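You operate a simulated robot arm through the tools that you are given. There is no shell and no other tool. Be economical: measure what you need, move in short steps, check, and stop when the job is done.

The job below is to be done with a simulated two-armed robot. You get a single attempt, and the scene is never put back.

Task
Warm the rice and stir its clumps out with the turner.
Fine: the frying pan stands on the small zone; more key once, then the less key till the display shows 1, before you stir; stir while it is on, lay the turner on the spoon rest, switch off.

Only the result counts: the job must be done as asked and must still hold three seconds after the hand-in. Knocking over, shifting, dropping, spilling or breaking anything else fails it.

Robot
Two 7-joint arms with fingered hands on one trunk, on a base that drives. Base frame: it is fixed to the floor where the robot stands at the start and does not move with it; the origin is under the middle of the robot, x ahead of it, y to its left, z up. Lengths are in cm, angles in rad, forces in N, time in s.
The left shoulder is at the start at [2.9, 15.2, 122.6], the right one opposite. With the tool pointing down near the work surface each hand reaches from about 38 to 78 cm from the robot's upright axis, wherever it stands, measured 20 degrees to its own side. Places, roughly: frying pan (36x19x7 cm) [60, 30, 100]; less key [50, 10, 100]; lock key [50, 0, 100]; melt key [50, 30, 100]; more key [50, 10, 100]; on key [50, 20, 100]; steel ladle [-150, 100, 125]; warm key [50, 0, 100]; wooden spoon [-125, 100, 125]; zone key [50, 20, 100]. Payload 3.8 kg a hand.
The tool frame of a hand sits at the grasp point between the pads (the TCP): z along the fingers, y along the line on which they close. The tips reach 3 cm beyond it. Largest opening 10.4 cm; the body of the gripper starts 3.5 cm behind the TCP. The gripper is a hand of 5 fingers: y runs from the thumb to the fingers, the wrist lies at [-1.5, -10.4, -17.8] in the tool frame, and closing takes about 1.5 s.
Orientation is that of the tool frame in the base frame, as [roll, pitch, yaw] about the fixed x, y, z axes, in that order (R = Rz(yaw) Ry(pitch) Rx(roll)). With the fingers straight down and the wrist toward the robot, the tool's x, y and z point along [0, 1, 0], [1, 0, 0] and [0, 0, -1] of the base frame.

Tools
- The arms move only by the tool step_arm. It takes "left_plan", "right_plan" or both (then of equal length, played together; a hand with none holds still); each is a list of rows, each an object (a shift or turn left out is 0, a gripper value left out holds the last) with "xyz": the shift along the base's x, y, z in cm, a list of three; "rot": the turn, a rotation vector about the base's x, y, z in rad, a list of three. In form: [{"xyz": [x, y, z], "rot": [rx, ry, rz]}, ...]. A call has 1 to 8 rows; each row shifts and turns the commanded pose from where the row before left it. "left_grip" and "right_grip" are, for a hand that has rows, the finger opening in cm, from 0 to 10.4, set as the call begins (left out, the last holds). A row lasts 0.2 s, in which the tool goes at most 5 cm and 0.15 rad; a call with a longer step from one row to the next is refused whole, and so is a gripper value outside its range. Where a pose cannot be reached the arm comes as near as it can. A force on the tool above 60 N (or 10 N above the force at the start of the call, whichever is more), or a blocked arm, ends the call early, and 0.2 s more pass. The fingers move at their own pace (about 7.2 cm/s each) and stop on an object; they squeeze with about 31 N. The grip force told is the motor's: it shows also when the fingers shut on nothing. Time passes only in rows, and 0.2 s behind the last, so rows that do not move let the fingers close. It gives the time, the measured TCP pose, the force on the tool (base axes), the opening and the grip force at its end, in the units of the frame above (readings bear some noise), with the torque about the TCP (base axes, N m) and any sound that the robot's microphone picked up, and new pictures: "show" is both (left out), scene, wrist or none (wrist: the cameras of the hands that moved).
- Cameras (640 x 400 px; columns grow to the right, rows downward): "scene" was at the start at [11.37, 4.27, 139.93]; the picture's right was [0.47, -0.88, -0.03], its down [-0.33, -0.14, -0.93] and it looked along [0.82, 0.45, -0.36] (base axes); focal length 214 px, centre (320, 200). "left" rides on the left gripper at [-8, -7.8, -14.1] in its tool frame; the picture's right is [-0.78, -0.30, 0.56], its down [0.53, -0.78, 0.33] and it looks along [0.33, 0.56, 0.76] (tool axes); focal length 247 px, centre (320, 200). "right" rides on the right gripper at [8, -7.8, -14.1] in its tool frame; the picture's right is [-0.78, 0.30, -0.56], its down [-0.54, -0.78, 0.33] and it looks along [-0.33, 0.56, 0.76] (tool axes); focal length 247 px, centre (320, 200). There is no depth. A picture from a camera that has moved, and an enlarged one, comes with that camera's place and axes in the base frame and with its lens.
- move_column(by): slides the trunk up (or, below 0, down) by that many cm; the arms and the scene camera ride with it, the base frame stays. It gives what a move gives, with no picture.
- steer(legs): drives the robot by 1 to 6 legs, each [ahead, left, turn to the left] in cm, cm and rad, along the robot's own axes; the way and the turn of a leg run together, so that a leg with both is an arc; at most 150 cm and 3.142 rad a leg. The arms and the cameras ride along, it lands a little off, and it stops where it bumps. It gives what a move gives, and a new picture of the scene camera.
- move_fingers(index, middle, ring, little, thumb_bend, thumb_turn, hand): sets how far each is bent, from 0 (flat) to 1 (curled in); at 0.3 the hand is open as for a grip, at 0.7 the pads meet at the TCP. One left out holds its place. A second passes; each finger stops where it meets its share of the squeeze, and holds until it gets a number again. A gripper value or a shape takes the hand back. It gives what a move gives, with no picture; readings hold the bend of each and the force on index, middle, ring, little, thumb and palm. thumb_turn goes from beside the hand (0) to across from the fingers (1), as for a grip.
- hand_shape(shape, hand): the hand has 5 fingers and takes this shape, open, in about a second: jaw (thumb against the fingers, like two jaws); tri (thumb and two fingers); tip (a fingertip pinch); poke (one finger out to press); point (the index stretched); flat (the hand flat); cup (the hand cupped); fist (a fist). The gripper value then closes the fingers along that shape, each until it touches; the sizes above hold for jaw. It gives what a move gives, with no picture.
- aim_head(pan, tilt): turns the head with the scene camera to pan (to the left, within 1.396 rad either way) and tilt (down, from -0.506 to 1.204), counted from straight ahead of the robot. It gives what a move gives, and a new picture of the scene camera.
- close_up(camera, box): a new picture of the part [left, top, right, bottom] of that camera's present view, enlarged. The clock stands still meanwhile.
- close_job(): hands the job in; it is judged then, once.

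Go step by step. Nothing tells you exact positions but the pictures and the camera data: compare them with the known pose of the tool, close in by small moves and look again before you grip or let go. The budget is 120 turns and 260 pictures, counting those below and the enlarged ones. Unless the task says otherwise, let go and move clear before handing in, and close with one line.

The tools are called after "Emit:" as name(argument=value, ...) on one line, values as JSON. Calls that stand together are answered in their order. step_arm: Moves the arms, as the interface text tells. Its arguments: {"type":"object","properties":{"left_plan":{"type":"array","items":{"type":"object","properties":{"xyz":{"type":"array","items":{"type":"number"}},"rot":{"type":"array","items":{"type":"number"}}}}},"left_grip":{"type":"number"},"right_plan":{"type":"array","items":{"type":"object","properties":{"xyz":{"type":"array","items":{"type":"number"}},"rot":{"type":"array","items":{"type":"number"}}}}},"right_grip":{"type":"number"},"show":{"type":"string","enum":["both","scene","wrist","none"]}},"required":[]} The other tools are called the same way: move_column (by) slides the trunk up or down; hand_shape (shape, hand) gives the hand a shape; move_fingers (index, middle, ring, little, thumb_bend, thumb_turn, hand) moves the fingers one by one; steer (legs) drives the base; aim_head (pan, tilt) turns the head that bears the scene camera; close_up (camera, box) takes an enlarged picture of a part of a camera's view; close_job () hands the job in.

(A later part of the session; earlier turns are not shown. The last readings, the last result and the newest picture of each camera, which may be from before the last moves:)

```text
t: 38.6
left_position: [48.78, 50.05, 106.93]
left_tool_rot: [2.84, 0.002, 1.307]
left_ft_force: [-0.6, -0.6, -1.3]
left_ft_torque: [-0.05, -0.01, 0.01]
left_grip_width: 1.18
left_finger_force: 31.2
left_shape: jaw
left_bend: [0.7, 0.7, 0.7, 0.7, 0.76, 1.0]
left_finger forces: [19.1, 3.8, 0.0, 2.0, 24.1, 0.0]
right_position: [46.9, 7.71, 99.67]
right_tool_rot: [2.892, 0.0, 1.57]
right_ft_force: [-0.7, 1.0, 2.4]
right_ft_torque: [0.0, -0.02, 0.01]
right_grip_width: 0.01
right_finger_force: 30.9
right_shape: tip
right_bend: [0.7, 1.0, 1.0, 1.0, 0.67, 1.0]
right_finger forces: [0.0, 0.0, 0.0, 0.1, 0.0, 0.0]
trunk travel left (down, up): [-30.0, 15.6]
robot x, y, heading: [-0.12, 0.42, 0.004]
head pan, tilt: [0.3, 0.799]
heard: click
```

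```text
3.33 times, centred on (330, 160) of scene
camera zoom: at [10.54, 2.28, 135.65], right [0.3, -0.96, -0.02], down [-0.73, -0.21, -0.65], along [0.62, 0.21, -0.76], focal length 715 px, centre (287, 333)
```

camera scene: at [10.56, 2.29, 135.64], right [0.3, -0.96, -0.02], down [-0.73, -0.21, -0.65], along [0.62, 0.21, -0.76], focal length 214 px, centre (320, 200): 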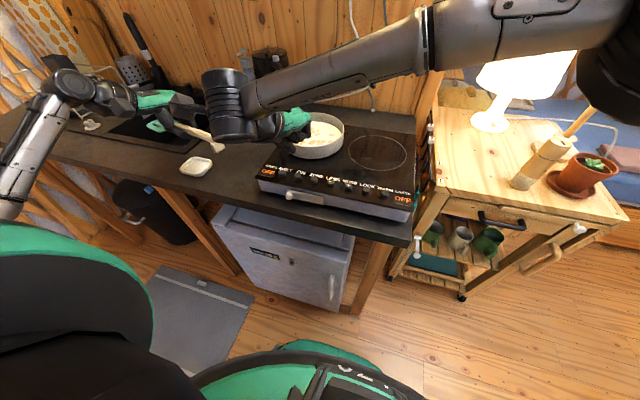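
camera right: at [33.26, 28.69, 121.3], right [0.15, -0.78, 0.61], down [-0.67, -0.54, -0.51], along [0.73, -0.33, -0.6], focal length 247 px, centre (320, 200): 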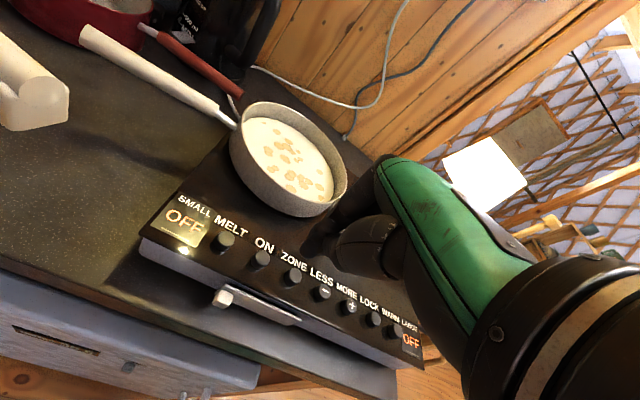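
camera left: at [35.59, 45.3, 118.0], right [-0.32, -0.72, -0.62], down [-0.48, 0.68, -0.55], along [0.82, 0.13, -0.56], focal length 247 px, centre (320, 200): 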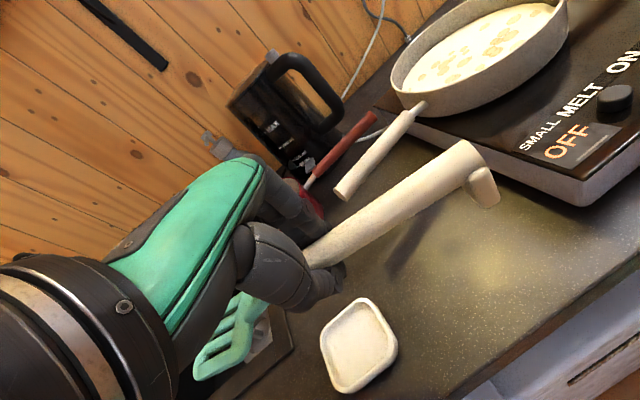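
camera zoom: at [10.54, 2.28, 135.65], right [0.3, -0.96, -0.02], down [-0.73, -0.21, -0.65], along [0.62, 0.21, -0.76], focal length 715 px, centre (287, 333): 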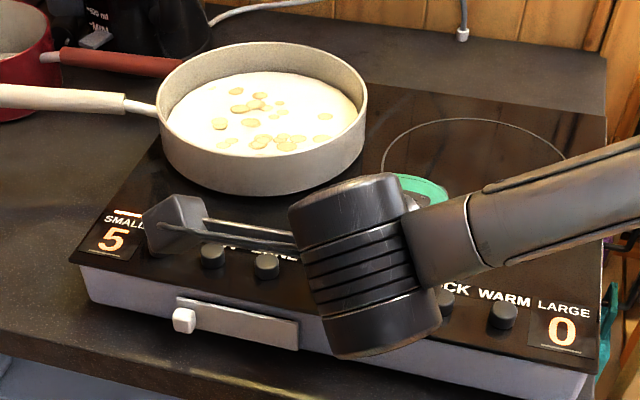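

It jumped to 5. Now I shift to LESS (y≈12.2) and press once, then check.

Emit:
step_arm(right_plan=[{"xyz": [0, 0, 2]}, {"xyz": [0.1, 2.3, 0.5]}, {"xyz": [0.1, 2.2, -0.5]}, {"xyz": [0, 0, 0]}, {"xyz": [0, 0, -1.2]}, {"xyz": [0, 0, -0.5]}, {"xyz": [0, 0, -0.4]}, {"xyz": [0, 0, 1.2]}], show="none")

Emit:
close_up(camera="scene", box=[250, 100, 410, 220])

Emit:
close_up(camera="right", box=[140, 120, 460, 360])

```text
t: 40.4
left_position: [48.75, 50.02, 106.92]
left_tool_rot: [2.841, -0.002, 1.308]
left_ft_force: [-0.3, 0.2, -0.6]
left_ft_torque: [-0.01, 0.01, -0.03]
left_grip_width: 1.15
left_finger_force: 30.8
left_shape: jaw
left_bend: [0.7, 0.7, 0.7, 0.7, 0.76, 1.0]
left_finger forces: [19.1, 3.7, 0.1, 2.0, 24.3, 0.0]
right_position: [47.04, 12.06, 100.83]
right_tool_rot: [2.895, 0.0, 1.572]
right_ft_force: [-0.4, 0.2, 0.2]
right_ft_torque: [0.02, -0.02, 0.0]
right_grip_width: 0.01
right_finger_force: 31.1
right_shape: tip
right_bend: [0.7, 1.0, 1.0, 1.0, 0.67, 1.0]
right_finger forces: [0.0, 0.0, 0.1, 0.1, 0.0, 0.0]
trunk travel left (down, up): [-30.0, 15.6]
robot x, y, heading: [-0.23, -0.07, 0.002]
head pan, tilt: [0.3, 0.799]
heard: click
```

```text
3.33 times, centred on (330, 160) of scene
camera zoom: at [10.55, 2.28, 135.65], right [0.3, -0.96, -0.02], down [-0.73, -0.21, -0.65], along [0.62, 0.21, -0.76], focal length 715 px, centre (287, 333)
```

zoom: 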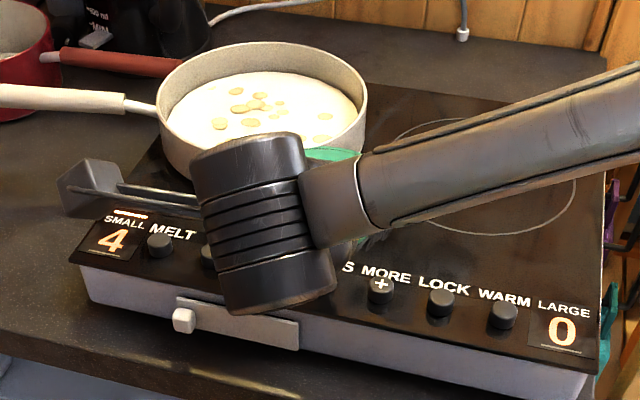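

```text
1.67 times, centred on (300, 240) of right
camera zoom: at [35.85, 20.21, 112.57], right [0.15, -0.78, 0.61], down [-0.67, -0.54, -0.51], along [0.73, -0.33, -0.6], focal length 412 px, centre (353, 133)
```

zoom: 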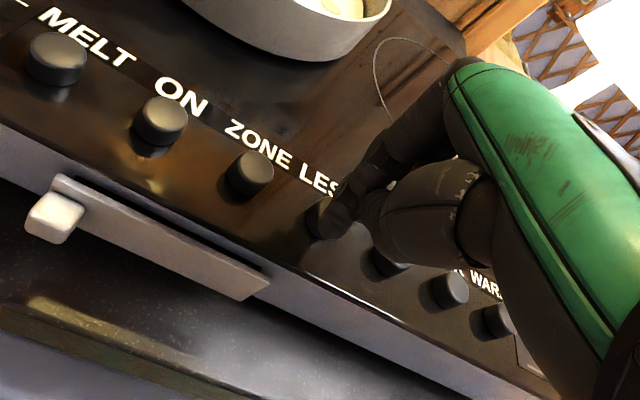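

Display 4. Two more presses of LESS, then a check.

Emit:
step_arm(right_plan=[{"xyz": [0, 0, -0.8]}, {"xyz": [0, 0, -0.5]}, {"xyz": [0, 0, 1.3]}, {"xyz": [0, 0, 0]}, {"xyz": [0, 0, -0.8]}, {"xyz": [0, 0, -0.5]}, {"xyz": [0, 0, 1.3]}], show="none")

Emit:
close_up(camera="scene", box=[250, 100, 410, 220])

```text
t: 42.0
left_position: [48.77, 49.94, 106.82]
left_tool_rot: [2.84, 0.001, 1.307]
left_ft_force: [0.2, 0.1, -0.9]
left_ft_torque: [-0.01, 0.02, 0.01]
left_grip_width: 1.13
left_finger_force: 30.6
left_shape: jaw
left_bend: [0.7, 0.7, 0.7, 0.7, 0.76, 1.0]
left_finger forces: [19.2, 3.7, 0.0, 2.0, 24.0, 0.0]
right_position: [46.95, 12.32, 100.75]
right_tool_rot: [2.893, 0.001, 1.572]
right_ft_force: [-0.4, -0.8, 0.2]
right_ft_torque: [-0.02, -0.01, 0.02]
right_grip_width: 0.0
right_finger_force: 30.8
right_shape: tip
right_bend: [0.7, 1.0, 1.0, 1.0, 0.67, 1.0]
right_finger forces: [0.0, 0.0, 0.0, 0.0, 0.1, 0.1]
trunk travel left (down, up): [-30.0, 15.6]
robot x, y, heading: [-0.16, -0.11, -0.003]
head pan, tilt: [0.3, 0.799]
heard: click, click
```

```text
3.33 times, centred on (330, 160) of scene
camera zoom: at [10.56, 2.29, 135.64], right [0.3, -0.96, -0.02], down [-0.73, -0.21, -0.65], along [0.62, 0.21, -0.76], focal length 715 px, centre (287, 333)
```

zoom: 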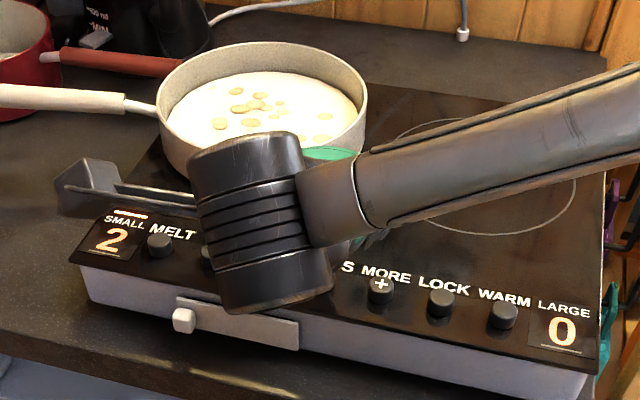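

Display 2. One more press, then I lift away and check.

Emit:
step_arm(right_plan=[{"xyz": [0, 0, -0.8]}, {"xyz": [0, 0, -0.5]}, {"xyz": [0, 0, 1.3]}, {"xyz": [0, 0, 2]}, {"xyz": [-1, -3, 3]}, {"xyz": [-1, -4, 2]}, {"xyz": [-1, -4, 2]}], show="none")

Emit:
aim_head(pan=0.45, tilt=0.75)

Emit:
close_up(camera="scene", box=[240, 60, 460, 220])

```text
t: 43.6
left_position: [48.65, 49.83, 107.05]
left_tool_rot: [2.84, -0.002, 1.308]
left_ft_force: [-0.9, 0.2, -1.0]
left_ft_torque: [-0.01, 0.02, -0.02]
left_grip_width: 1.13
left_finger_force: 30.8
left_shape: jaw
left_bend: [0.7, 0.7, 0.7, 0.7, 0.76, 1.0]
left_finger forces: [19.1, 3.7, 0.2, 2.1, 24.1, 0.0]
right_position: [43.97, 0.98, 110.05]
right_tool_rot: [2.892, -0.003, 1.574]
right_ft_force: [-0.4, 1.4, 0.0]
right_ft_torque: [0.01, 0.03, 0.0]
right_grip_width: 0.03
right_finger_force: 30.7
right_shape: tip
right_bend: [0.7, 1.0, 1.0, 1.0, 0.67, 1.0]
right_finger forces: [0.0, 0.0, 0.0, 0.0, 0.1, 0.0]
trunk travel left (down, up): [-30.0, 15.6]
robot x, y, heading: [0.01, 0.04, -0.001]
head pan, tilt: [0.3, 0.799]
heard: click
```

```text
t: 44.3
left_position: [48.67, 49.96, 106.87]
left_tool_rot: [2.839, 0.0, 1.308]
left_ft_force: [-0.9, -0.5, -0.1]
left_ft_torque: [-0.01, -0.01, -0.02]
left_grip_width: 1.14
left_finger_force: 30.9
left_shape: jaw
left_bend: [0.7, 0.7, 0.7, 0.7, 0.76, 1.0]
left_finger forces: [19.0, 3.7, 0.1, 2.0, 24.1, 0.0]
right_position: [44.03, 1.18, 109.92]
right_tool_rot: [2.894, 0.001, 1.571]
right_ft_force: [1.1, 0.2, 0.0]
right_ft_torque: [0.0, 0.0, 0.0]
right_grip_width: 0.0
right_finger_force: 31.1
right_shape: tip
right_bend: [0.7, 1.0, 1.0, 1.0, 0.67, 1.0]
right_finger forces: [0.0, 0.1, 0.0, 0.1, 0.0, 0.0]
trunk travel left (down, up): [-30.0, 15.6]
robot x, y, heading: [-0.04, 0.33, 0.002]
head pan, tilt: [0.45, 0.75]
camera scene: at [10.34, 3.48, 136.06], right [0.43, -0.9, -0.03], down [-0.66, -0.3, -0.69], along [0.61, 0.32, -0.72], focal length 214 px, centre (320, 200)
```

scene: 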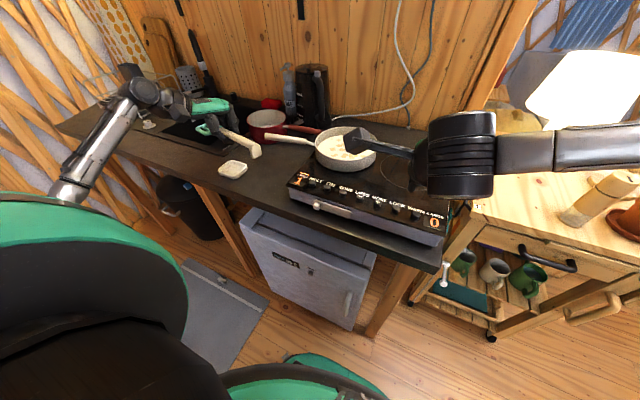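

```text
2.50 times, centred on (350, 140) of scene
camera zoom: at [10.34, 3.48, 136.06], right [0.43, -0.9, -0.03], down [-0.66, -0.3, -0.69], along [0.61, 0.32, -0.72], focal length 536 px, centre (245, 350)
```

zoom: 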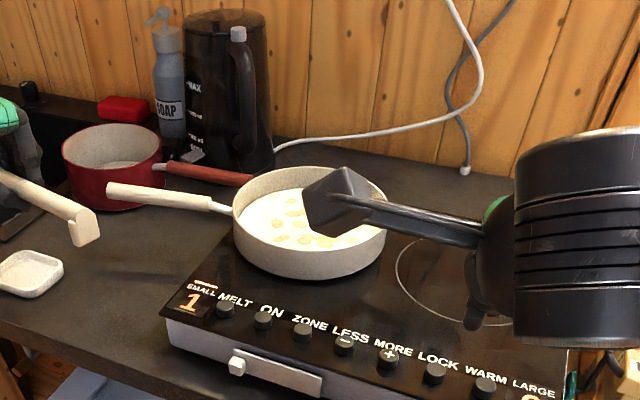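

Display shows 1 with the small zone on. I clear the right hand away and, with the left, lift the turner and begin turning it head-down.

Emit:
step_arm(left_plan=[{"xyz": [0, -1, 3], "rot": [0, 0, 0.13]}, {"xyz": [0, -1, 3], "rot": [0, 0, 0.13]}, {"xyz": [0, -1, 3], "rot": [0, 0.15, 0]}, {"xyz": [0, -1, 3], "rot": [0, 0.15, 0]}, {"xyz": [0, -1, 2], "rot": [-0.15, 0, 0]}, {"xyz": [0, -1, 2], "rot": [-0.15, 0, 0]}, {"xyz": [0, 0, 0], "rot": [-0.15, 0, 0]}, {"xyz": [0, 0, 0], "rot": [-0.15, 0, 0]}], right_plan=[{"xyz": [-1, -3, 2]}, {"xyz": [-1, -3, 2]}, {"xyz": [-1, -3, 2]}, {"xyz": [-1, -3, 2]}, {"xyz": [-1, -2, 0]}, {"xyz": [0, 0, 0]}, {"xyz": [0, 0, 0]}, {"xyz": [0, 0, 0]}], show="scene")

Emit:
close_up(camera="scene", box=[120, 20, 440, 240])

```text
t: 46.1
left_position: [48.54, 44.23, 123.07]
left_tool_rot: [3.136, 0.602, 1.565]
left_ft_force: [0.1, 0.7, -0.5]
left_ft_torque: [-0.06, -0.01, -0.02]
left_grip_width: 1.12
left_finger_force: 31.2
left_shape: jaw
left_bend: [0.7, 0.7, 0.7, 0.7, 0.77, 1.0]
left_finger forces: [19.1, 3.6, 0.1, 2.1, 23.8, 0.1]
right_position: [39.16, -12.74, 117.78]
right_tool_rot: [2.894, -0.001, 1.572]
right_ft_force: [0.1, -0.5, -0.2]
right_ft_torque: [0.0, -0.02, -0.01]
right_grip_width: 0.02
right_finger_force: 31.2
right_shape: tip
right_bend: [0.7, 1.0, 1.0, 1.0, 0.67, 1.0]
right_finger forces: [0.1, 0.0, 0.0, 0.0, 0.1, 0.2]
trunk travel left (down, up): [-30.0, 15.6]
robot x, y, heading: [-0.34, -0.3, -0.0]
head pan, tilt: [0.45, 0.75]
camera scene: at [10.33, 3.5, 136.06], right [0.43, -0.9, -0.03], down [-0.66, -0.3, -0.69], along [0.61, 0.32, -0.72], focal length 214 px, centre (320, 200)
```

scene: 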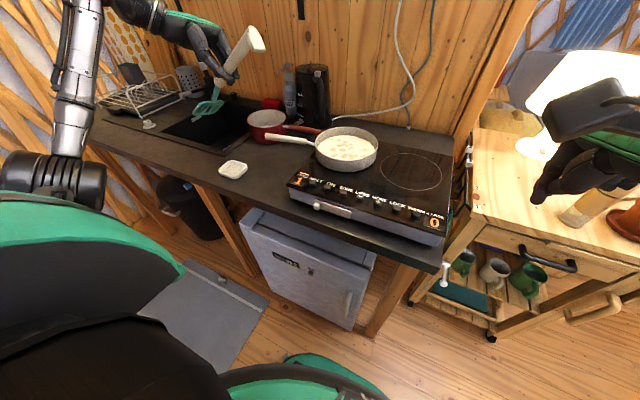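

```text
1.82 times, centred on (280, 130) of scene
camera zoom: at [10.33, 3.5, 136.06], right [0.43, -0.9, -0.03], down [-0.66, -0.3, -0.69], along [0.61, 0.32, -0.72], focal length 390 px, centre (393, 327)
```

zoom: 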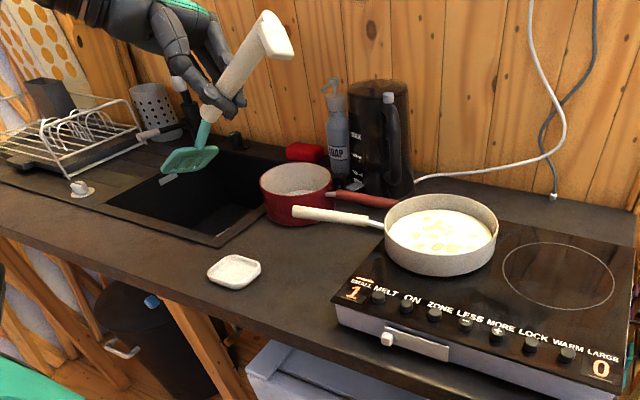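

The turner is turning nicely. I finish the tilt while bringing it over the pan, staying above the rim.

Emit:
step_arm(left_plan=[{"xyz": [1.6, -2.0, 0.3], "rot": [-0.1, 0, 0]}, {"xyz": [1.6, -2.5, 0.3], "rot": [-0.1, 0, 0]}, {"xyz": [1.6, -2.5, 0.2], "rot": [-0.1, 0, 0]}, {"xyz": [1.6, -2.5, 0.2], "rot": [-0.1, 0, 0]}, {"xyz": [1.6, -2.5, 0], "rot": [-0.1, 0, 0]}, {"xyz": [1.6, -2.5, 0], "rot": [-0.1, 0, 0]}, {"xyz": [1.6, -2.5, 0], "rot": [-0.1, 0, 0]}, {"xyz": [0, 0, 0]}], show="scene")

Emit:
close_up(camera="scene", box=[220, 20, 460, 200])

Emit:
close_up(camera="left", box=[0, 0, 640, 400])

```text
t: 47.9
left_position: [59.96, 27.29, 123.98]
left_tool_rot: [3.132, 1.301, 1.562]
left_ft_force: [-0.1, -0.2, -1.0]
left_ft_torque: [0.0, -0.01, 0.02]
left_grip_width: 1.12
left_finger_force: 30.9
left_shape: jaw
left_bend: [0.7, 0.7, 0.7, 0.7, 0.77, 1.0]
left_finger forces: [19.1, 3.6, 0.1, 2.3, 23.7, 0.0]
right_position: [39.18, -12.7, 117.84]
right_tool_rot: [2.891, 0.0, 1.572]
right_ft_force: [-0.6, -0.2, -0.3]
right_ft_torque: [0.0, 0.04, 0.0]
right_grip_width: 0.0
right_finger_force: 31.1
right_shape: tip
right_bend: [0.7, 1.0, 1.0, 1.0, 0.67, 1.0]
right_finger forces: [0.1, 0.0, 0.0, 0.1, 0.1, 0.1]
trunk travel left (down, up): [-30.0, 15.6]
robot x, y, heading: [-0.17, -0.43, 0.001]
head pan, tilt: [0.45, 0.75]
camera scene: at [10.32, 3.52, 136.06], right [0.43, -0.9, -0.03], down [-0.66, -0.3, -0.69], along [0.61, 0.32, -0.72], focal length 214 px, centre (320, 200)
```

scene: 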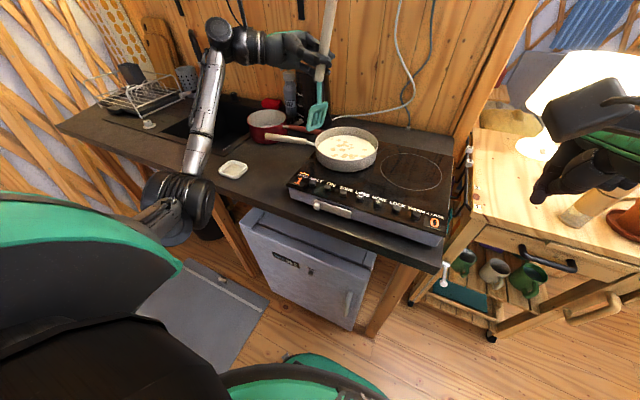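

```text
2.22 times, centred on (340, 110) of scene
camera zoom: at [10.32, 3.52, 136.06], right [0.43, -0.9, -0.03], down [-0.66, -0.3, -0.69], along [0.61, 0.32, -0.72], focal length 477 px, centre (276, 400)
```

zoom: 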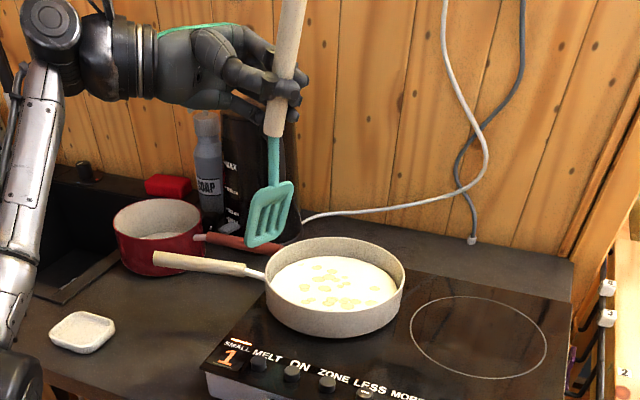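

```text
1.00 times, centred on (320, 200) of left
camera zoom: at [52.22, 38.88, 135.37], right [-0.3, -0.74, 0.6], down [-0.77, -0.18, -0.61], along [0.56, -0.64, -0.52], focal length 247 px, centre (320, 200)
```

zoom: 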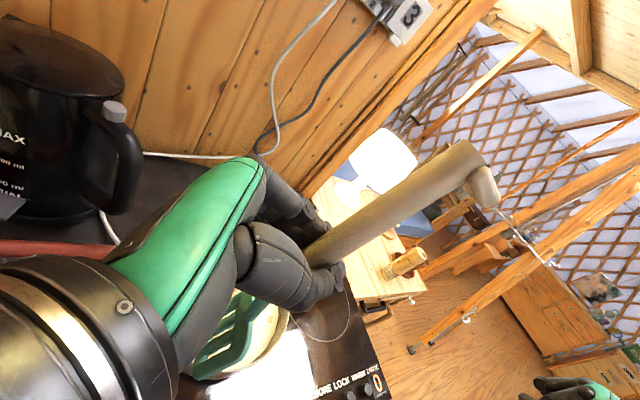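

The head hangs with its tip near (57.7, 29.8, 106.8), above rim height. I shift it over the pan's centre and check before lowering.

Emit:
step_arm(left_plan=[{"xyz": [1.4, -2.5, 0]}, {"xyz": [1.4, -2.5, 0]}, {"xyz": [1.4, -2.6, 0]}, {"xyz": [0, 0, 0]}, {"xyz": [0, 0, -2]}, {"xyz": [0, 0, 0]}], show="none")

Emit:
close_up(camera="scene", box=[260, 60, 420, 180])

Emit:
close_up(camera="left", box=[120, 200, 400, 400])

```text
t: 49.3
left_position: [64.04, 19.65, 122.01]
left_tool_rot: [3.133, 1.301, 1.564]
left_ft_force: [0.0, 0.1, -0.4]
left_ft_torque: [0.0, 0.0, -0.01]
left_grip_width: 1.1
left_finger_force: 30.7
left_shape: jaw
left_bend: [0.7, 0.7, 0.7, 0.7, 0.77, 1.0]
left_finger forces: [19.1, 3.6, 0.0, 2.2, 23.8, 0.0]
right_position: [39.15, -12.72, 117.9]
right_tool_rot: [2.895, 0.001, 1.571]
right_ft_force: [0.0, -0.8, 0.0]
right_ft_torque: [0.01, -0.02, -0.03]
right_grip_width: 0.02
right_finger_force: 31.0
right_shape: tip
right_bend: [0.7, 1.0, 1.0, 1.0, 0.67, 1.0]
right_finger forces: [0.0, 0.0, 0.0, 0.1, 0.1, 0.1]
trunk travel left (down, up): [-30.0, 15.6]
robot x, y, heading: [0.02, -0.01, 0.004]
head pan, tilt: [0.45, 0.75]
```

```text
3.33 times, centred on (340, 120) of scene
camera zoom: at [10.36, 3.46, 136.06], right [0.43, -0.9, -0.03], down [-0.66, -0.3, -0.69], along [0.61, 0.32, -0.72], focal length 715 px, centre (253, 467)
```

zoom: 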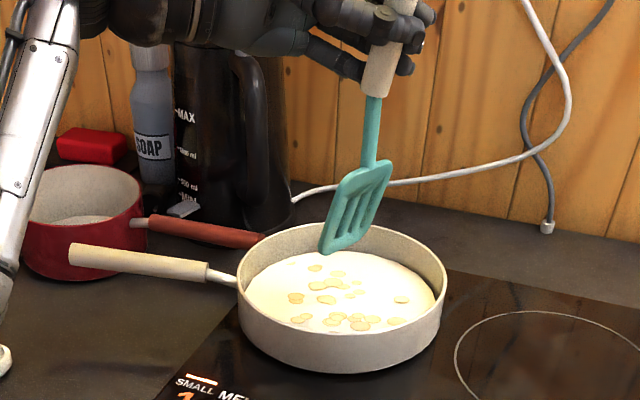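

```text
2.00 times, centred on (260, 300) of left
camera zoom: at [56.4, 31.0, 133.4], right [-0.3, -0.74, 0.6], down [-0.77, -0.18, -0.61], along [0.56, -0.64, -0.52], focal length 494 px, centre (440, 0)
```

zoom: 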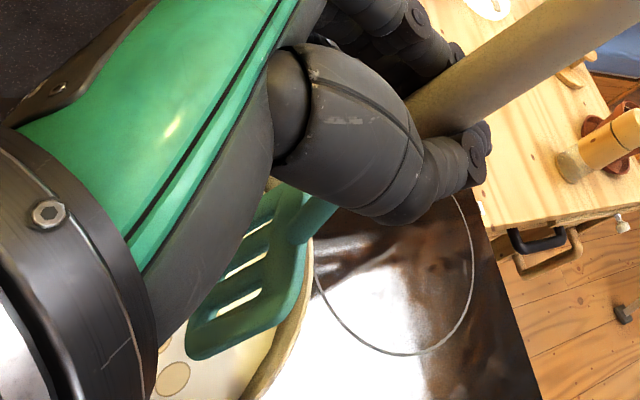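

The tip is inside the rim's outline. I lower it into the rice gently.

Emit:
step_arm(left_plan=[{"xyz": [0, -0.5, -2]}, {"xyz": [0, 0, -2]}, {"xyz": [0, 0, -1.5]}, {"xyz": [0, 0, -1]}, {"xyz": [0, 0, 0]}], show="none")

Emit:
close_up(camera="scene", box=[260, 60, 420, 180])

```text
t: 50.5
left_position: [64.07, 19.09, 115.57]
left_tool_rot: [3.126, 1.3, 1.559]
left_ft_force: [0.3, -0.2, -0.4]
left_ft_torque: [-0.01, -0.01, -0.02]
left_grip_width: 1.11
left_finger_force: 31.1
left_shape: jaw
left_bend: [0.7, 0.7, 0.7, 0.7, 0.77, 1.0]
left_finger forces: [19.0, 3.5, 0.0, 2.2, 23.7, 0.1]
right_position: [39.11, -12.78, 117.83]
right_tool_rot: [2.894, 0.001, 1.571]
right_ft_force: [0.4, -0.4, 1.0]
right_ft_torque: [-0.02, -0.01, 0.03]
right_grip_width: 0.0
right_finger_force: 31.1
right_shape: tip
right_bend: [0.7, 1.0, 1.0, 1.0, 0.67, 1.0]
right_finger forces: [0.0, 0.1, 0.0, 0.0, 0.0, 0.0]
trunk travel left (down, up): [-30.0, 15.6]
robot x, y, heading: [0.07, -0.11, -0.006]
head pan, tilt: [0.45, 0.75]
```

```text
3.33 times, centred on (340, 120) of scene
camera zoom: at [10.35, 3.48, 136.06], right [0.43, -0.9, -0.03], down [-0.66, -0.3, -0.69], along [0.61, 0.32, -0.72], focal length 715 px, centre (253, 467)
```

zoom: 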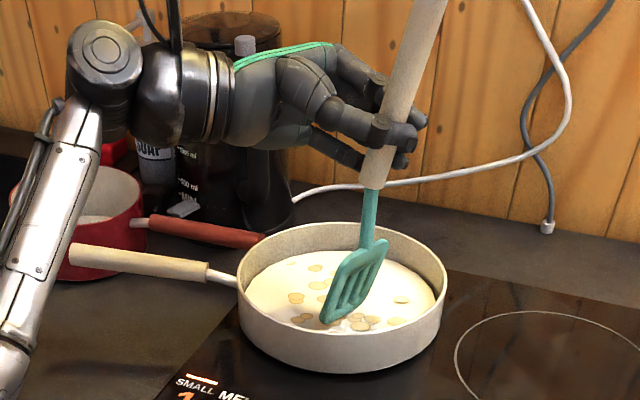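

Tip is about at the rice surface. I go lower in small steps to find the pan floor.

Emit:
step_arm(left_plan=[{"xyz": [0, 0, -0.5]}, {"xyz": [0, 0, -0.4]}, {"xyz": [0, 0, -0.3]}, {"xyz": [0, 0, 0]}], show="none")

Emit:
close_up(camera="scene", box=[300, 100, 400, 175])

```text
t: 51.5
left_position: [64.03, 19.09, 114.5]
left_tool_rot: [3.13, 1.302, 1.561]
left_ft_force: [1.3, -1.0, -1.0]
left_ft_torque: [-0.01, -0.02, 0.0]
left_grip_width: 1.07
left_finger_force: 30.7
left_shape: jaw
left_bend: [0.7, 0.7, 0.7, 0.7, 0.77, 1.0]
left_finger forces: [19.1, 3.6, 0.0, 2.2, 23.6, 0.1]
right_position: [39.08, -12.66, 117.71]
right_tool_rot: [2.894, 0.001, 1.571]
right_ft_force: [-0.3, 0.7, 0.1]
right_ft_torque: [0.0, -0.03, 0.02]
right_grip_width: 0.0
right_finger_force: 30.6
right_shape: tip
right_bend: [0.7, 1.0, 1.0, 1.0, 0.67, 1.0]
right_finger forces: [0.0, 0.0, 0.1, 0.0, 0.0, 0.1]
trunk travel left (down, up): [-30.0, 15.6]
robot x, y, heading: [0.2, -0.16, -0.001]
head pan, tilt: [0.45, 0.75]
```

```text
5.33 times, centred on (350, 138) of scene
camera zoom: at [10.35, 3.48, 136.06], right [0.43, -0.9, -0.03], down [-0.66, -0.3, -0.69], along [0.61, 0.32, -0.72], focal length 1144 px, centre (160, 533)
```

zoom: 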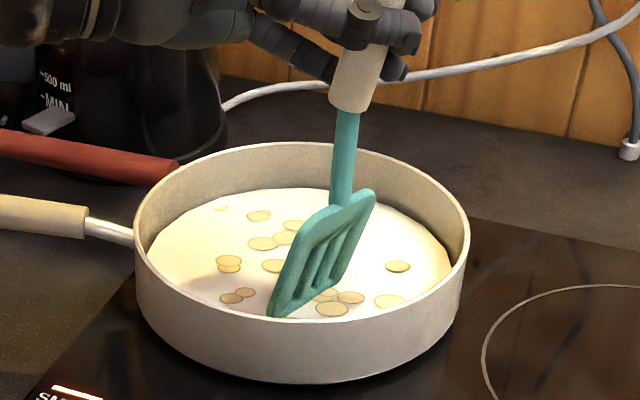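

The blade is now partly in the rice. A bit lower until the floor is felt.

Emit:
step_arm(left_plan=[{"xyz": [0, 0, -0.4]}, {"xyz": [0, 0, -0.4]}, {"xyz": [0, 0, -0.3]}, {"xyz": [0, 0, 0]}], show="none")

Emit:
close_up(camera="scene", box=[300, 100, 400, 175])

```text
t: 52.5
left_position: [64.03, 19.13, 113.08]
left_tool_rot: [-3.13, 1.299, 1.584]
left_ft_force: [-0.6, 0.0, 2.8]
left_ft_torque: [0.02, 0.03, -0.01]
left_grip_width: 0.82
left_finger_force: 31.1
left_shape: jaw
left_bend: [0.7, 0.7, 0.7, 0.7, 0.81, 1.0]
left_finger forces: [2.7, 0.1, 0.1, 0.0, 3.4, 0.1]
right_position: [39.35, -12.72, 117.72]
right_tool_rot: [2.894, -0.001, 1.571]
right_ft_force: [-0.3, -0.3, 0.7]
right_ft_torque: [-0.03, 0.01, 0.0]
right_grip_width: 0.0
right_finger_force: 30.7
right_shape: tip
right_bend: [0.7, 1.0, 1.0, 1.0, 0.67, 1.0]
right_finger forces: [0.1, 0.1, 0.0, 0.1, 0.0, 0.0]
trunk travel left (down, up): [-30.0, 15.6]
robot x, y, heading: [-0.52, -0.08, 0.003]
head pan, tilt: [0.45, 0.75]
```

```text
5.33 times, centred on (350, 138) of scene
camera zoom: at [10.45, 3.54, 136.03], right [0.43, -0.9, -0.03], down [-0.66, -0.3, -0.69], along [0.61, 0.32, -0.72], focal length 1144 px, centre (160, 533)
```

zoom: 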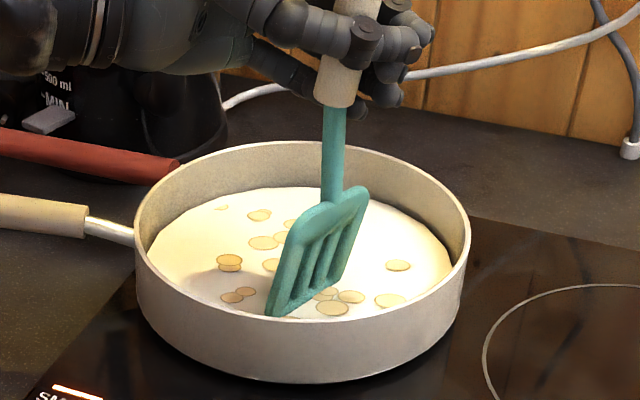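

The tip had already reached the floor and the handle shifted a little in the fingers. I ease up half a centimetre and re-squeeze.

Emit:
step_arm(left_plan=[{"xyz": [0, 0, 0.3]}, {"xyz": [0, 0, 0]}, {"xyz": [0, 0, 0]}, {"xyz": [0, 0, 0]}], left_grip=0, show="none")

Emit:
close_up(camera="scene", box=[280, 40, 440, 160])

Emit:
close_up(camera="left", box=[120, 100, 440, 300])

```text
t: 53.5
left_position: [63.98, 19.06, 113.47]
left_tool_rot: [3.123, 1.299, 1.557]
left_ft_force: [0.2, 0.0, 0.1]
left_ft_torque: [0.0, 0.0, -0.02]
left_grip_width: 0.78
left_finger_force: 31.3
left_shape: jaw
left_bend: [0.7, 0.7, 0.7, 0.7, 0.81, 1.0]
left_finger forces: [2.8, 0.0, 0.0, 0.3, 3.1, 0.0]
right_position: [39.12, -12.63, 117.64]
right_tool_rot: [2.893, -0.001, 1.572]
right_ft_force: [0.5, -0.2, 0.4]
right_ft_torque: [0.02, 0.0, -0.01]
right_grip_width: 0.0
right_finger_force: 30.5
right_shape: tip
right_bend: [0.7, 1.0, 1.0, 1.0, 0.67, 1.0]
right_finger forces: [0.0, 0.0, 0.0, 0.1, 0.1, 0.0]
trunk travel left (down, up): [-30.0, 15.6]
robot x, y, heading: [0.29, -0.06, -0.0]
head pan, tilt: [0.45, 0.75]
```

```text
3.33 times, centred on (360, 100) of scene
camera zoom: at [10.35, 3.48, 136.06], right [0.43, -0.9, -0.03], down [-0.66, -0.3, -0.69], along [0.61, 0.32, -0.72], focal length 715 px, centre (187, 533)
```

zoom: 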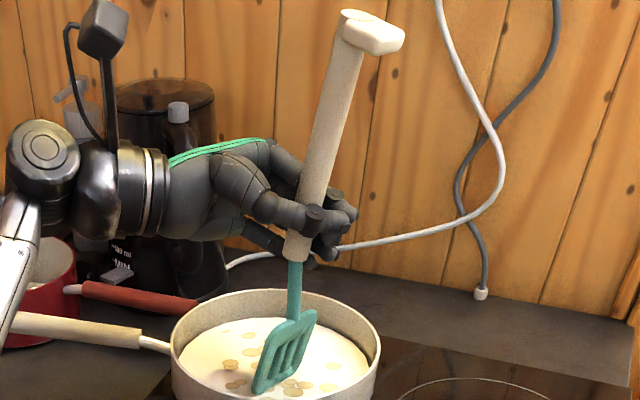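

```text
2.00 times, centred on (280, 200) of left
camera zoom: at [56.29, 30.51, 124.86], right [-0.3, -0.74, 0.6], down [-0.77, -0.18, -0.61], along [0.56, -0.64, -0.52], focal length 494 px, centre (400, 200)
```

zoom: 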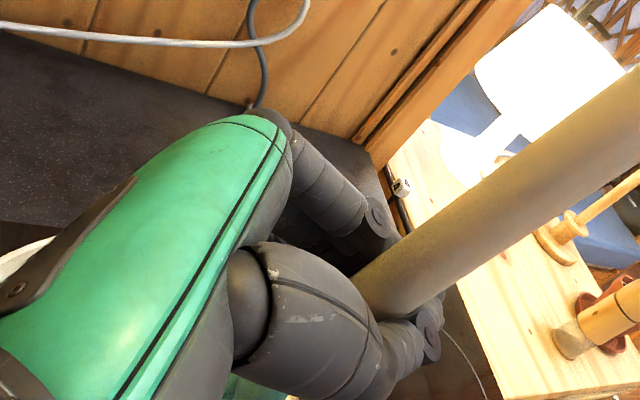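

The handle now sits inside the closed fingers rather than between the pads, so it's caged but loosely held. I curl the fingers further around it for a power grip.

Emit:
move_fingers(hand="left", index=0.85, middle=0.85, ring=0.85, little=0.85)

Emit:
close_up(camera="scene", box=[300, 40, 420, 130])

Emit:
close_up(camera="left", box=[120, 100, 440, 300])

```text
t: 54.5
left_position: [63.96, 19.05, 113.55]
left_tool_rot: [3.127, 1.301, 1.56]
left_ft_force: [0.3, 0.2, -0.1]
left_ft_torque: [-0.03, 0.02, -0.01]
left_grip_width: 0.01
left_finger_force: 0.1
left_shape: fingers
left_bend: [0.72, 0.83, 0.85, 0.85, 0.89, 1.0]
left_finger forces: [0.2, 0.0, 0.0, 0.0, 0.0, 0.0]
right_position: [39.16, -12.68, 117.85]
right_tool_rot: [2.894, 0.001, 1.571]
right_ft_force: [-0.2, 1.1, 0.2]
right_ft_torque: [0.01, 0.05, -0.01]
right_grip_width: 0.0
right_finger_force: 31.2
right_shape: tip
right_bend: [0.7, 1.0, 1.0, 1.0, 0.67, 1.0]
right_finger forces: [0.1, 0.1, 0.1, 0.1, 0.1, 0.0]
trunk travel left (down, up): [-30.0, 15.6]
robot x, y, heading: [-0.04, -0.09, 0.002]
head pan, tilt: [0.45, 0.75]
```

```text
4.44 times, centred on (360, 85) of scene
camera zoom: at [10.35, 3.47, 136.06], right [0.43, -0.9, -0.03], down [-0.66, -0.3, -0.69], along [0.61, 0.32, -0.72], focal length 953 px, centre (142, 711)
```

zoom: 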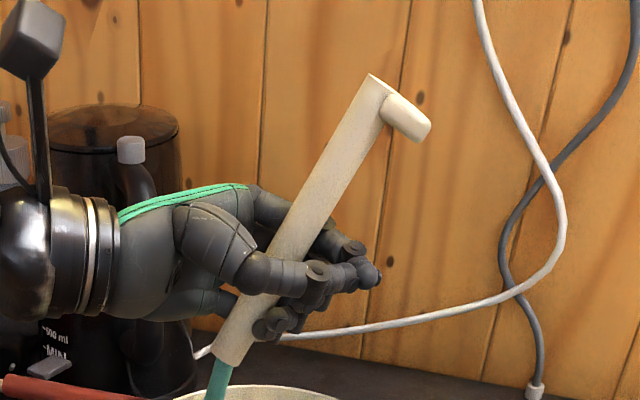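

```text
2.00 times, centred on (280, 200) of left
camera zoom: at [56.29, 30.51, 124.86], right [-0.3, -0.74, 0.6], down [-0.77, -0.18, -0.61], along [0.56, -0.64, -0.52], focal length 494 px, centre (400, 200)
```

zoom: 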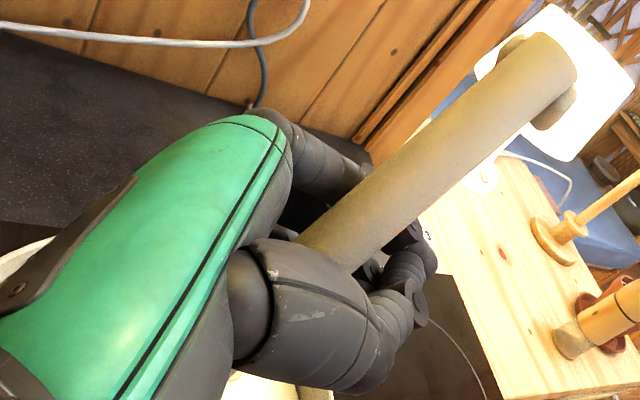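

The handle is now deep in the hand. I tighten fingers and thumb fully around it and look at the whole.

Emit:
move_fingers(hand="left", index=1.0, middle=1.0, ring=1.0, little=1.0)

Emit:
close_up(camera="scene", box=[280, 40, 440, 180])

Emit:
close_up(camera="left", box=[80, 100, 480, 400])

```text
t: 55.5
left_position: [64.01, 18.99, 113.68]
left_tool_rot: [3.124, 1.3, 1.556]
left_ft_force: [1.1, -0.8, 4.3]
left_ft_torque: [0.17, 0.01, -0.12]
left_grip_width: 0.0
left_finger_force: 12.5
left_shape: fingers
left_bend: [0.72, 1.0, 0.99, 0.99, 0.88, 1.0]
left_finger forces: [0.4, 0.6, 3.4, 11.6, 0.0, 8.8]
right_position: [39.08, -12.82, 117.84]
right_tool_rot: [2.891, -0.001, 1.571]
right_ft_force: [-0.5, -0.3, 0.2]
right_ft_torque: [0.0, 0.01, -0.02]
right_grip_width: 0.01
right_finger_force: 30.8
right_shape: tip
right_bend: [0.7, 1.0, 1.0, 1.0, 0.67, 1.0]
right_finger forces: [0.0, 0.0, 0.0, 0.0, 0.1, 0.0]
trunk travel left (down, up): [-30.0, 15.6]
robot x, y, heading: [0.17, 0.21, -0.001]
head pan, tilt: [0.45, 0.75]
```

```text
2.86 times, centred on (360, 110) of scene
camera zoom: at [10.32, 3.42, 136.07], right [0.43, -0.9, -0.03], down [-0.66, -0.3, -0.69], along [0.61, 0.32, -0.72], focal length 613 px, centre (206, 457)
```

zoom: 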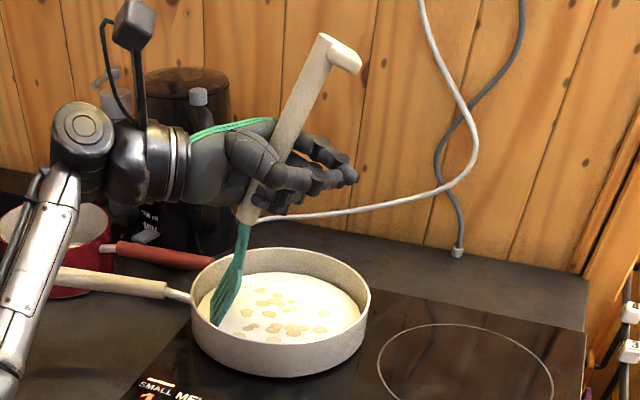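

```text
1.33 times, centred on (280, 250) of left
camera zoom: at [56.26, 30.46, 124.93], right [-0.3, -0.74, 0.6], down [-0.77, -0.18, -0.61], along [0.56, -0.64, -0.52], focal length 329 px, centre (373, 133)
```

zoom: 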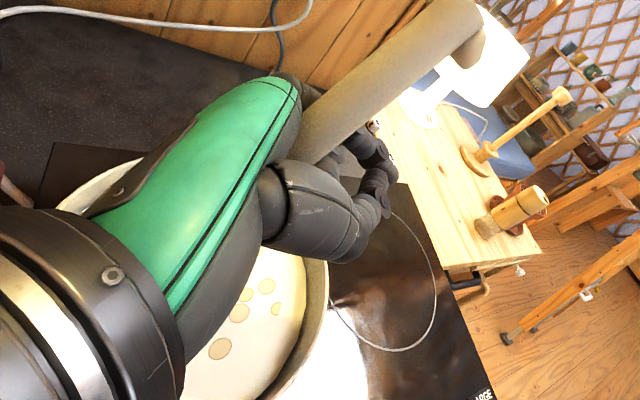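

The turner is now in a firm power grip (ring/little against the palm) with its head at the pan's left side, near (62.8, 28.9). I ease up slightly and move it toward the middle as a trial.

Emit:
step_arm(left_plan=[{"xyz": [0, -0.3, 0.3]}, {"xyz": [-0.3, -1.2, 0]}, {"xyz": [-0.3, -1.5, 0]}, {"xyz": [0, -1.5, 0]}, {"xyz": [0, 0, 0]}], show="none")

Emit:
close_up(camera="scene", box=[280, 40, 440, 180])

```text
t: 56.7
left_position: [63.38, 14.46, 113.8]
left_tool_rot: [3.13, 1.302, 1.562]
left_ft_force: [-0.8, -0.8, -0.2]
left_ft_torque: [-0.02, -0.01, -0.01]
left_grip_width: 0.0
left_finger_force: 12.5
left_shape: fingers
left_bend: [0.72, 1.0, 0.99, 0.99, 0.88, 1.0]
left_finger forces: [0.5, 0.8, 3.1, 11.6, 0.0, 8.3]
right_position: [39.12, -12.8, 117.74]
right_tool_rot: [2.895, 0.0, 1.571]
right_ft_force: [0.5, 0.8, 0.0]
right_ft_torque: [-0.02, 0.04, 0.04]
right_grip_width: 0.0
right_finger_force: 31.7
right_shape: tip
right_bend: [0.7, 1.0, 1.0, 1.0, 0.67, 1.0]
right_finger forces: [0.1, 0.0, 0.0, 0.0, 0.1, 0.1]
trunk travel left (down, up): [-30.0, 15.6]
robot x, y, heading: [-0.13, -0.27, -0.002]
head pan, tilt: [0.45, 0.75]
```

```text
2.86 times, centred on (360, 110) of scene
camera zoom: at [10.35, 3.49, 136.06], right [0.43, -0.9, -0.03], down [-0.66, -0.3, -0.69], along [0.61, 0.32, -0.72], focal length 613 px, centre (206, 457)
```

zoom: 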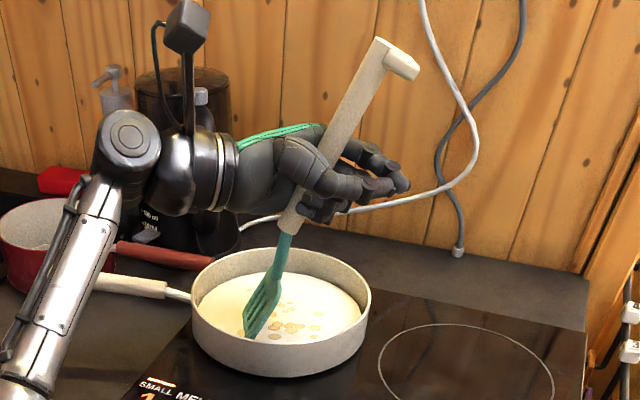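

It follows rigidly. Now a full stirring loop around the pan, staying away from the wall.

Emit:
step_arm(left_plan=[{"xyz": [-2.9, -0.5, 0]}, {"xyz": [-1, -2, 0]}, {"xyz": [1.5, -2.5, 0]}, {"xyz": [2.5, -0.5, 0]}, {"xyz": [2.5, 0.5, 0]}, {"xyz": [1.5, 2.5, 0]}, {"xyz": [-1, 3, 0]}, {"xyz": [-3, 1.5, 0]}], show="none")

Emit:
close_up(camera="scene", box=[280, 40, 440, 180])

```text
t: 58.5
left_position: [63.54, 16.71, 114.01]
left_tool_rot: [3.124, 1.302, 1.556]
left_ft_force: [0.1, -0.5, -0.5]
left_ft_torque: [-0.03, 0.0, 0.01]
left_grip_width: 0.0
left_finger_force: 13.3
left_shape: fingers
left_bend: [0.72, 1.0, 0.99, 0.99, 0.88, 1.0]
left_finger forces: [0.3, 0.9, 3.0, 12.8, 0.1, 8.7]
right_position: [39.07, -12.74, 117.81]
right_tool_rot: [2.892, -0.001, 1.572]
right_ft_force: [0.5, 1.3, 0.2]
right_ft_torque: [0.05, 0.0, 0.03]
right_grip_width: 0.01
right_finger_force: 31.2
right_shape: tip
right_bend: [0.7, 1.0, 1.0, 1.0, 0.67, 1.0]
right_finger forces: [0.0, 0.1, 0.0, 0.0, 0.1, 0.0]
trunk travel left (down, up): [-30.0, 15.6]
robot x, y, heading: [0.01, -0.02, 0.0]
head pan, tilt: [0.45, 0.75]
```

```text
2.86 times, centred on (360, 110) of scene
camera zoom: at [10.23, 3.54, 136.07], right [0.43, -0.9, -0.03], down [-0.66, -0.3, -0.69], along [0.61, 0.32, -0.72], focal length 613 px, centre (206, 457)
```

zoom: 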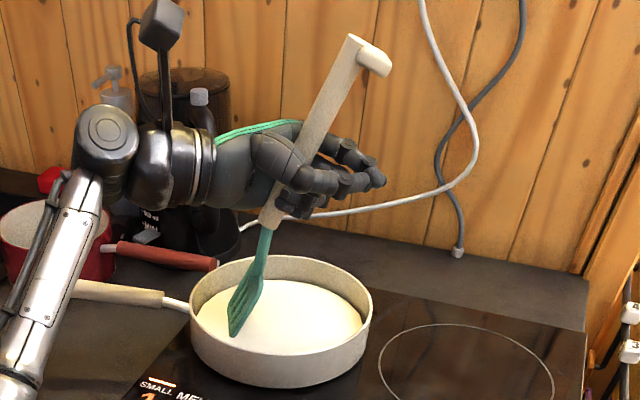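

All the clumps have vanished; the pan seems nudged slightly toward me. I look closely at the rice and the pan's place.

Emit:
close_up(camera="scene", box=[300, 95, 400, 190])

Emit:
close_up(camera="left", box=[80, 200, 400, 400])

```text
4.21 times, centred on (350, 142) of scene
camera zoom: at [10.23, 3.54, 136.07], right [0.43, -0.9, -0.03], down [-0.66, -0.3, -0.69], along [0.61, 0.32, -0.72], focal length 903 px, centre (194, 442)
```

zoom: 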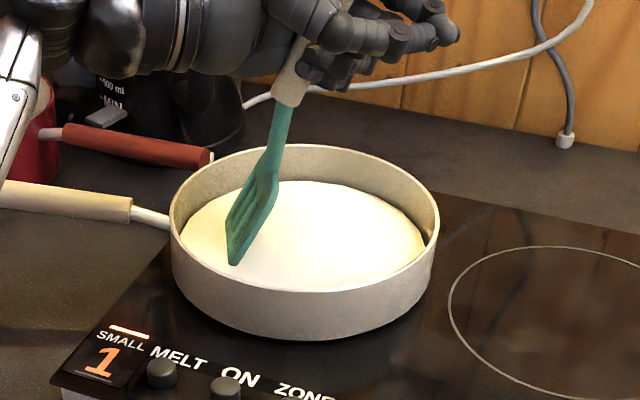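

```text
2.00 times, centred on (240, 300) of left
camera zoom: at [55.82, 28.09, 125.18], right [-0.3, -0.74, 0.6], down [-0.77, -0.18, -0.61], along [0.56, -0.64, -0.52], focal length 494 px, centre (480, 0)
```

zoom: 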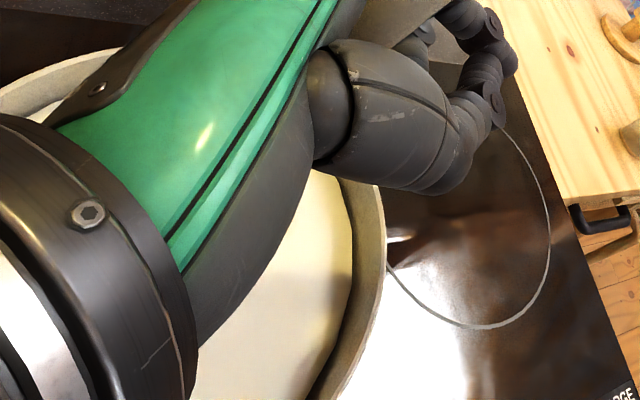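

The rice is smooth now and the display still shows 1. I lift the turner straight out of the pan.

Emit:
step_arm(left_plan=[{"xyz": [0, -1, 0.5]}, {"xyz": [0, -0.5, 2.5]}, {"xyz": [0, 0, 3]}, {"xyz": [0, 0, 3]}, {"xyz": [0, 0, 3]}, {"xyz": [0, 0, 0]}], show="none")

Emit:
close_up(camera="scene", box=[240, 0, 480, 190])

```text
t: 59.9
left_position: [63.66, 15.14, 125.8]
left_tool_rot: [3.13, 1.301, 1.562]
left_ft_force: [-0.1, -0.1, -0.1]
left_ft_torque: [-0.01, -0.01, 0.0]
left_grip_width: 0.01
left_finger_force: 12.7
left_shape: fingers
left_bend: [0.72, 1.0, 0.99, 0.99, 0.88, 1.0]
left_finger forces: [0.3, 0.9, 3.1, 12.9, 0.1, 8.7]
right_position: [39.16, -12.72, 117.78]
right_tool_rot: [2.896, 0.001, 1.571]
right_ft_force: [-0.3, 0.9, -0.8]
right_ft_torque: [0.02, 0.0, -0.04]
right_grip_width: 0.0
right_finger_force: 30.9
right_shape: tip
right_bend: [0.7, 1.0, 1.0, 1.0, 0.67, 1.0]
right_finger forces: [0.0, 0.1, 0.0, 0.1, 0.0, 0.0]
trunk travel left (down, up): [-30.0, 15.6]
robot x, y, heading: [0.04, 0.11, -0.007]
head pan, tilt: [0.45, 0.75]
```

```text
2.11 times, centred on (360, 95) of scene
camera zoom: at [10.37, 3.49, 136.06], right [0.43, -0.9, -0.03], down [-0.66, -0.3, -0.69], along [0.61, 0.32, -0.72], focal length 452 px, centre (236, 421)
```

zoom: 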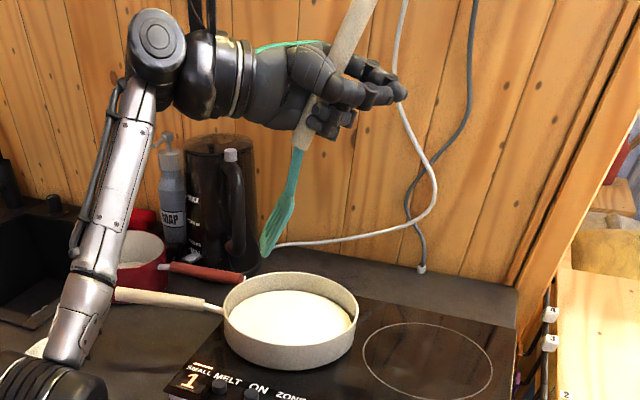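

The pan and rice look right. I bring the turner back toward the spoon rest, levelling it partly.

Emit:
step_arm(left_plan=[{"xyz": [-1.8, 3.3, 0], "rot": [0.11, 0, 0]}, {"xyz": [-1.8, 3.3, 0], "rot": [0.11, 0, 0]}, {"xyz": [-1.8, 3.3, 0], "rot": [0.11, 0, 0]}, {"xyz": [-1.8, 3.3, 0], "rot": [0.11, 0, 0]}, {"xyz": [-1.8, 3.3, 0], "rot": [0.11, 0, 0]}, {"xyz": [-1.8, 3.3, 0], "rot": [0.11, 0, 0]}, {"xyz": [-1.8, 3.3, 0], "rot": [0.11, 0, 0]}, {"xyz": [-1.8, 3.3, 0], "rot": [0.11, 0, 0]}], show="none")

Emit:
close_up(camera="scene", box=[120, 0, 440, 220])

Emit:
close_up(camera="left", box=[0, 0, 640, 400])

```text
t: 61.7
left_position: [49.12, 41.63, 125.98]
left_tool_rot: [3.138, 0.423, 1.567]
left_ft_force: [-0.5, 0.7, -0.4]
left_ft_torque: [-0.03, 0.02, 0.01]
left_grip_width: 0.0
left_finger_force: 12.4
left_shape: fingers
left_bend: [0.72, 1.0, 0.99, 0.99, 0.88, 1.0]
left_finger forces: [0.3, 0.9, 2.9, 13.1, 0.1, 8.1]
right_position: [39.01, -12.64, 117.83]
right_tool_rot: [2.893, -0.001, 1.571]
right_ft_force: [0.4, -0.1, -0.5]
right_ft_torque: [0.03, -0.03, -0.05]
right_grip_width: 0.0
right_finger_force: 31.1
right_shape: tip
right_bend: [0.7, 1.0, 1.0, 1.0, 0.67, 1.0]
right_finger forces: [0.1, 0.1, 0.0, 0.0, 0.1, 0.0]
trunk travel left (down, up): [-30.0, 15.6]
robot x, y, heading: [0.12, -0.14, -0.0]
head pan, tilt: [0.45, 0.75]
```

```text
1.82 times, centred on (280, 110) of scene
camera zoom: at [10.25, 3.56, 136.07], right [0.43, -0.9, -0.03], down [-0.66, -0.3, -0.69], along [0.61, 0.32, -0.72], focal length 390 px, centre (393, 364)
```

zoom: 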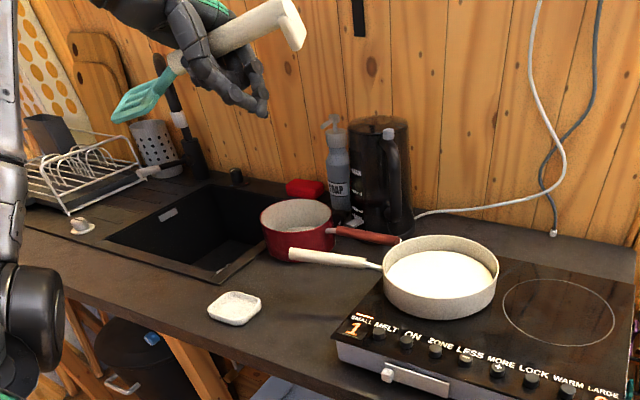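

```text
1.00 times, centred on (320, 200) of left
camera zoom: at [41.27, 40.06, 141.93], right [-0.3, -0.94, -0.19], down [-0.77, 0.35, -0.52], along [0.56, -0.01, -0.83], focal length 247 px, centre (320, 200)
```

zoom: 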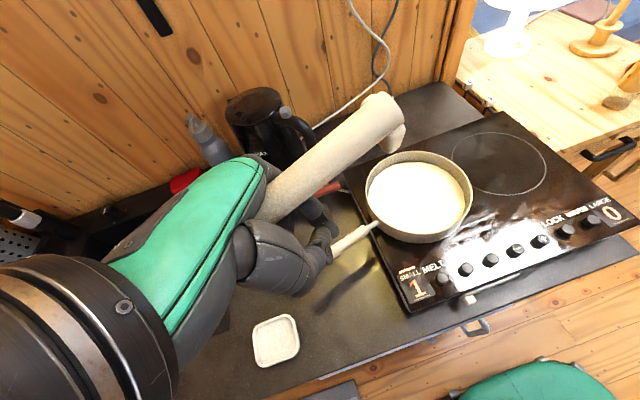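

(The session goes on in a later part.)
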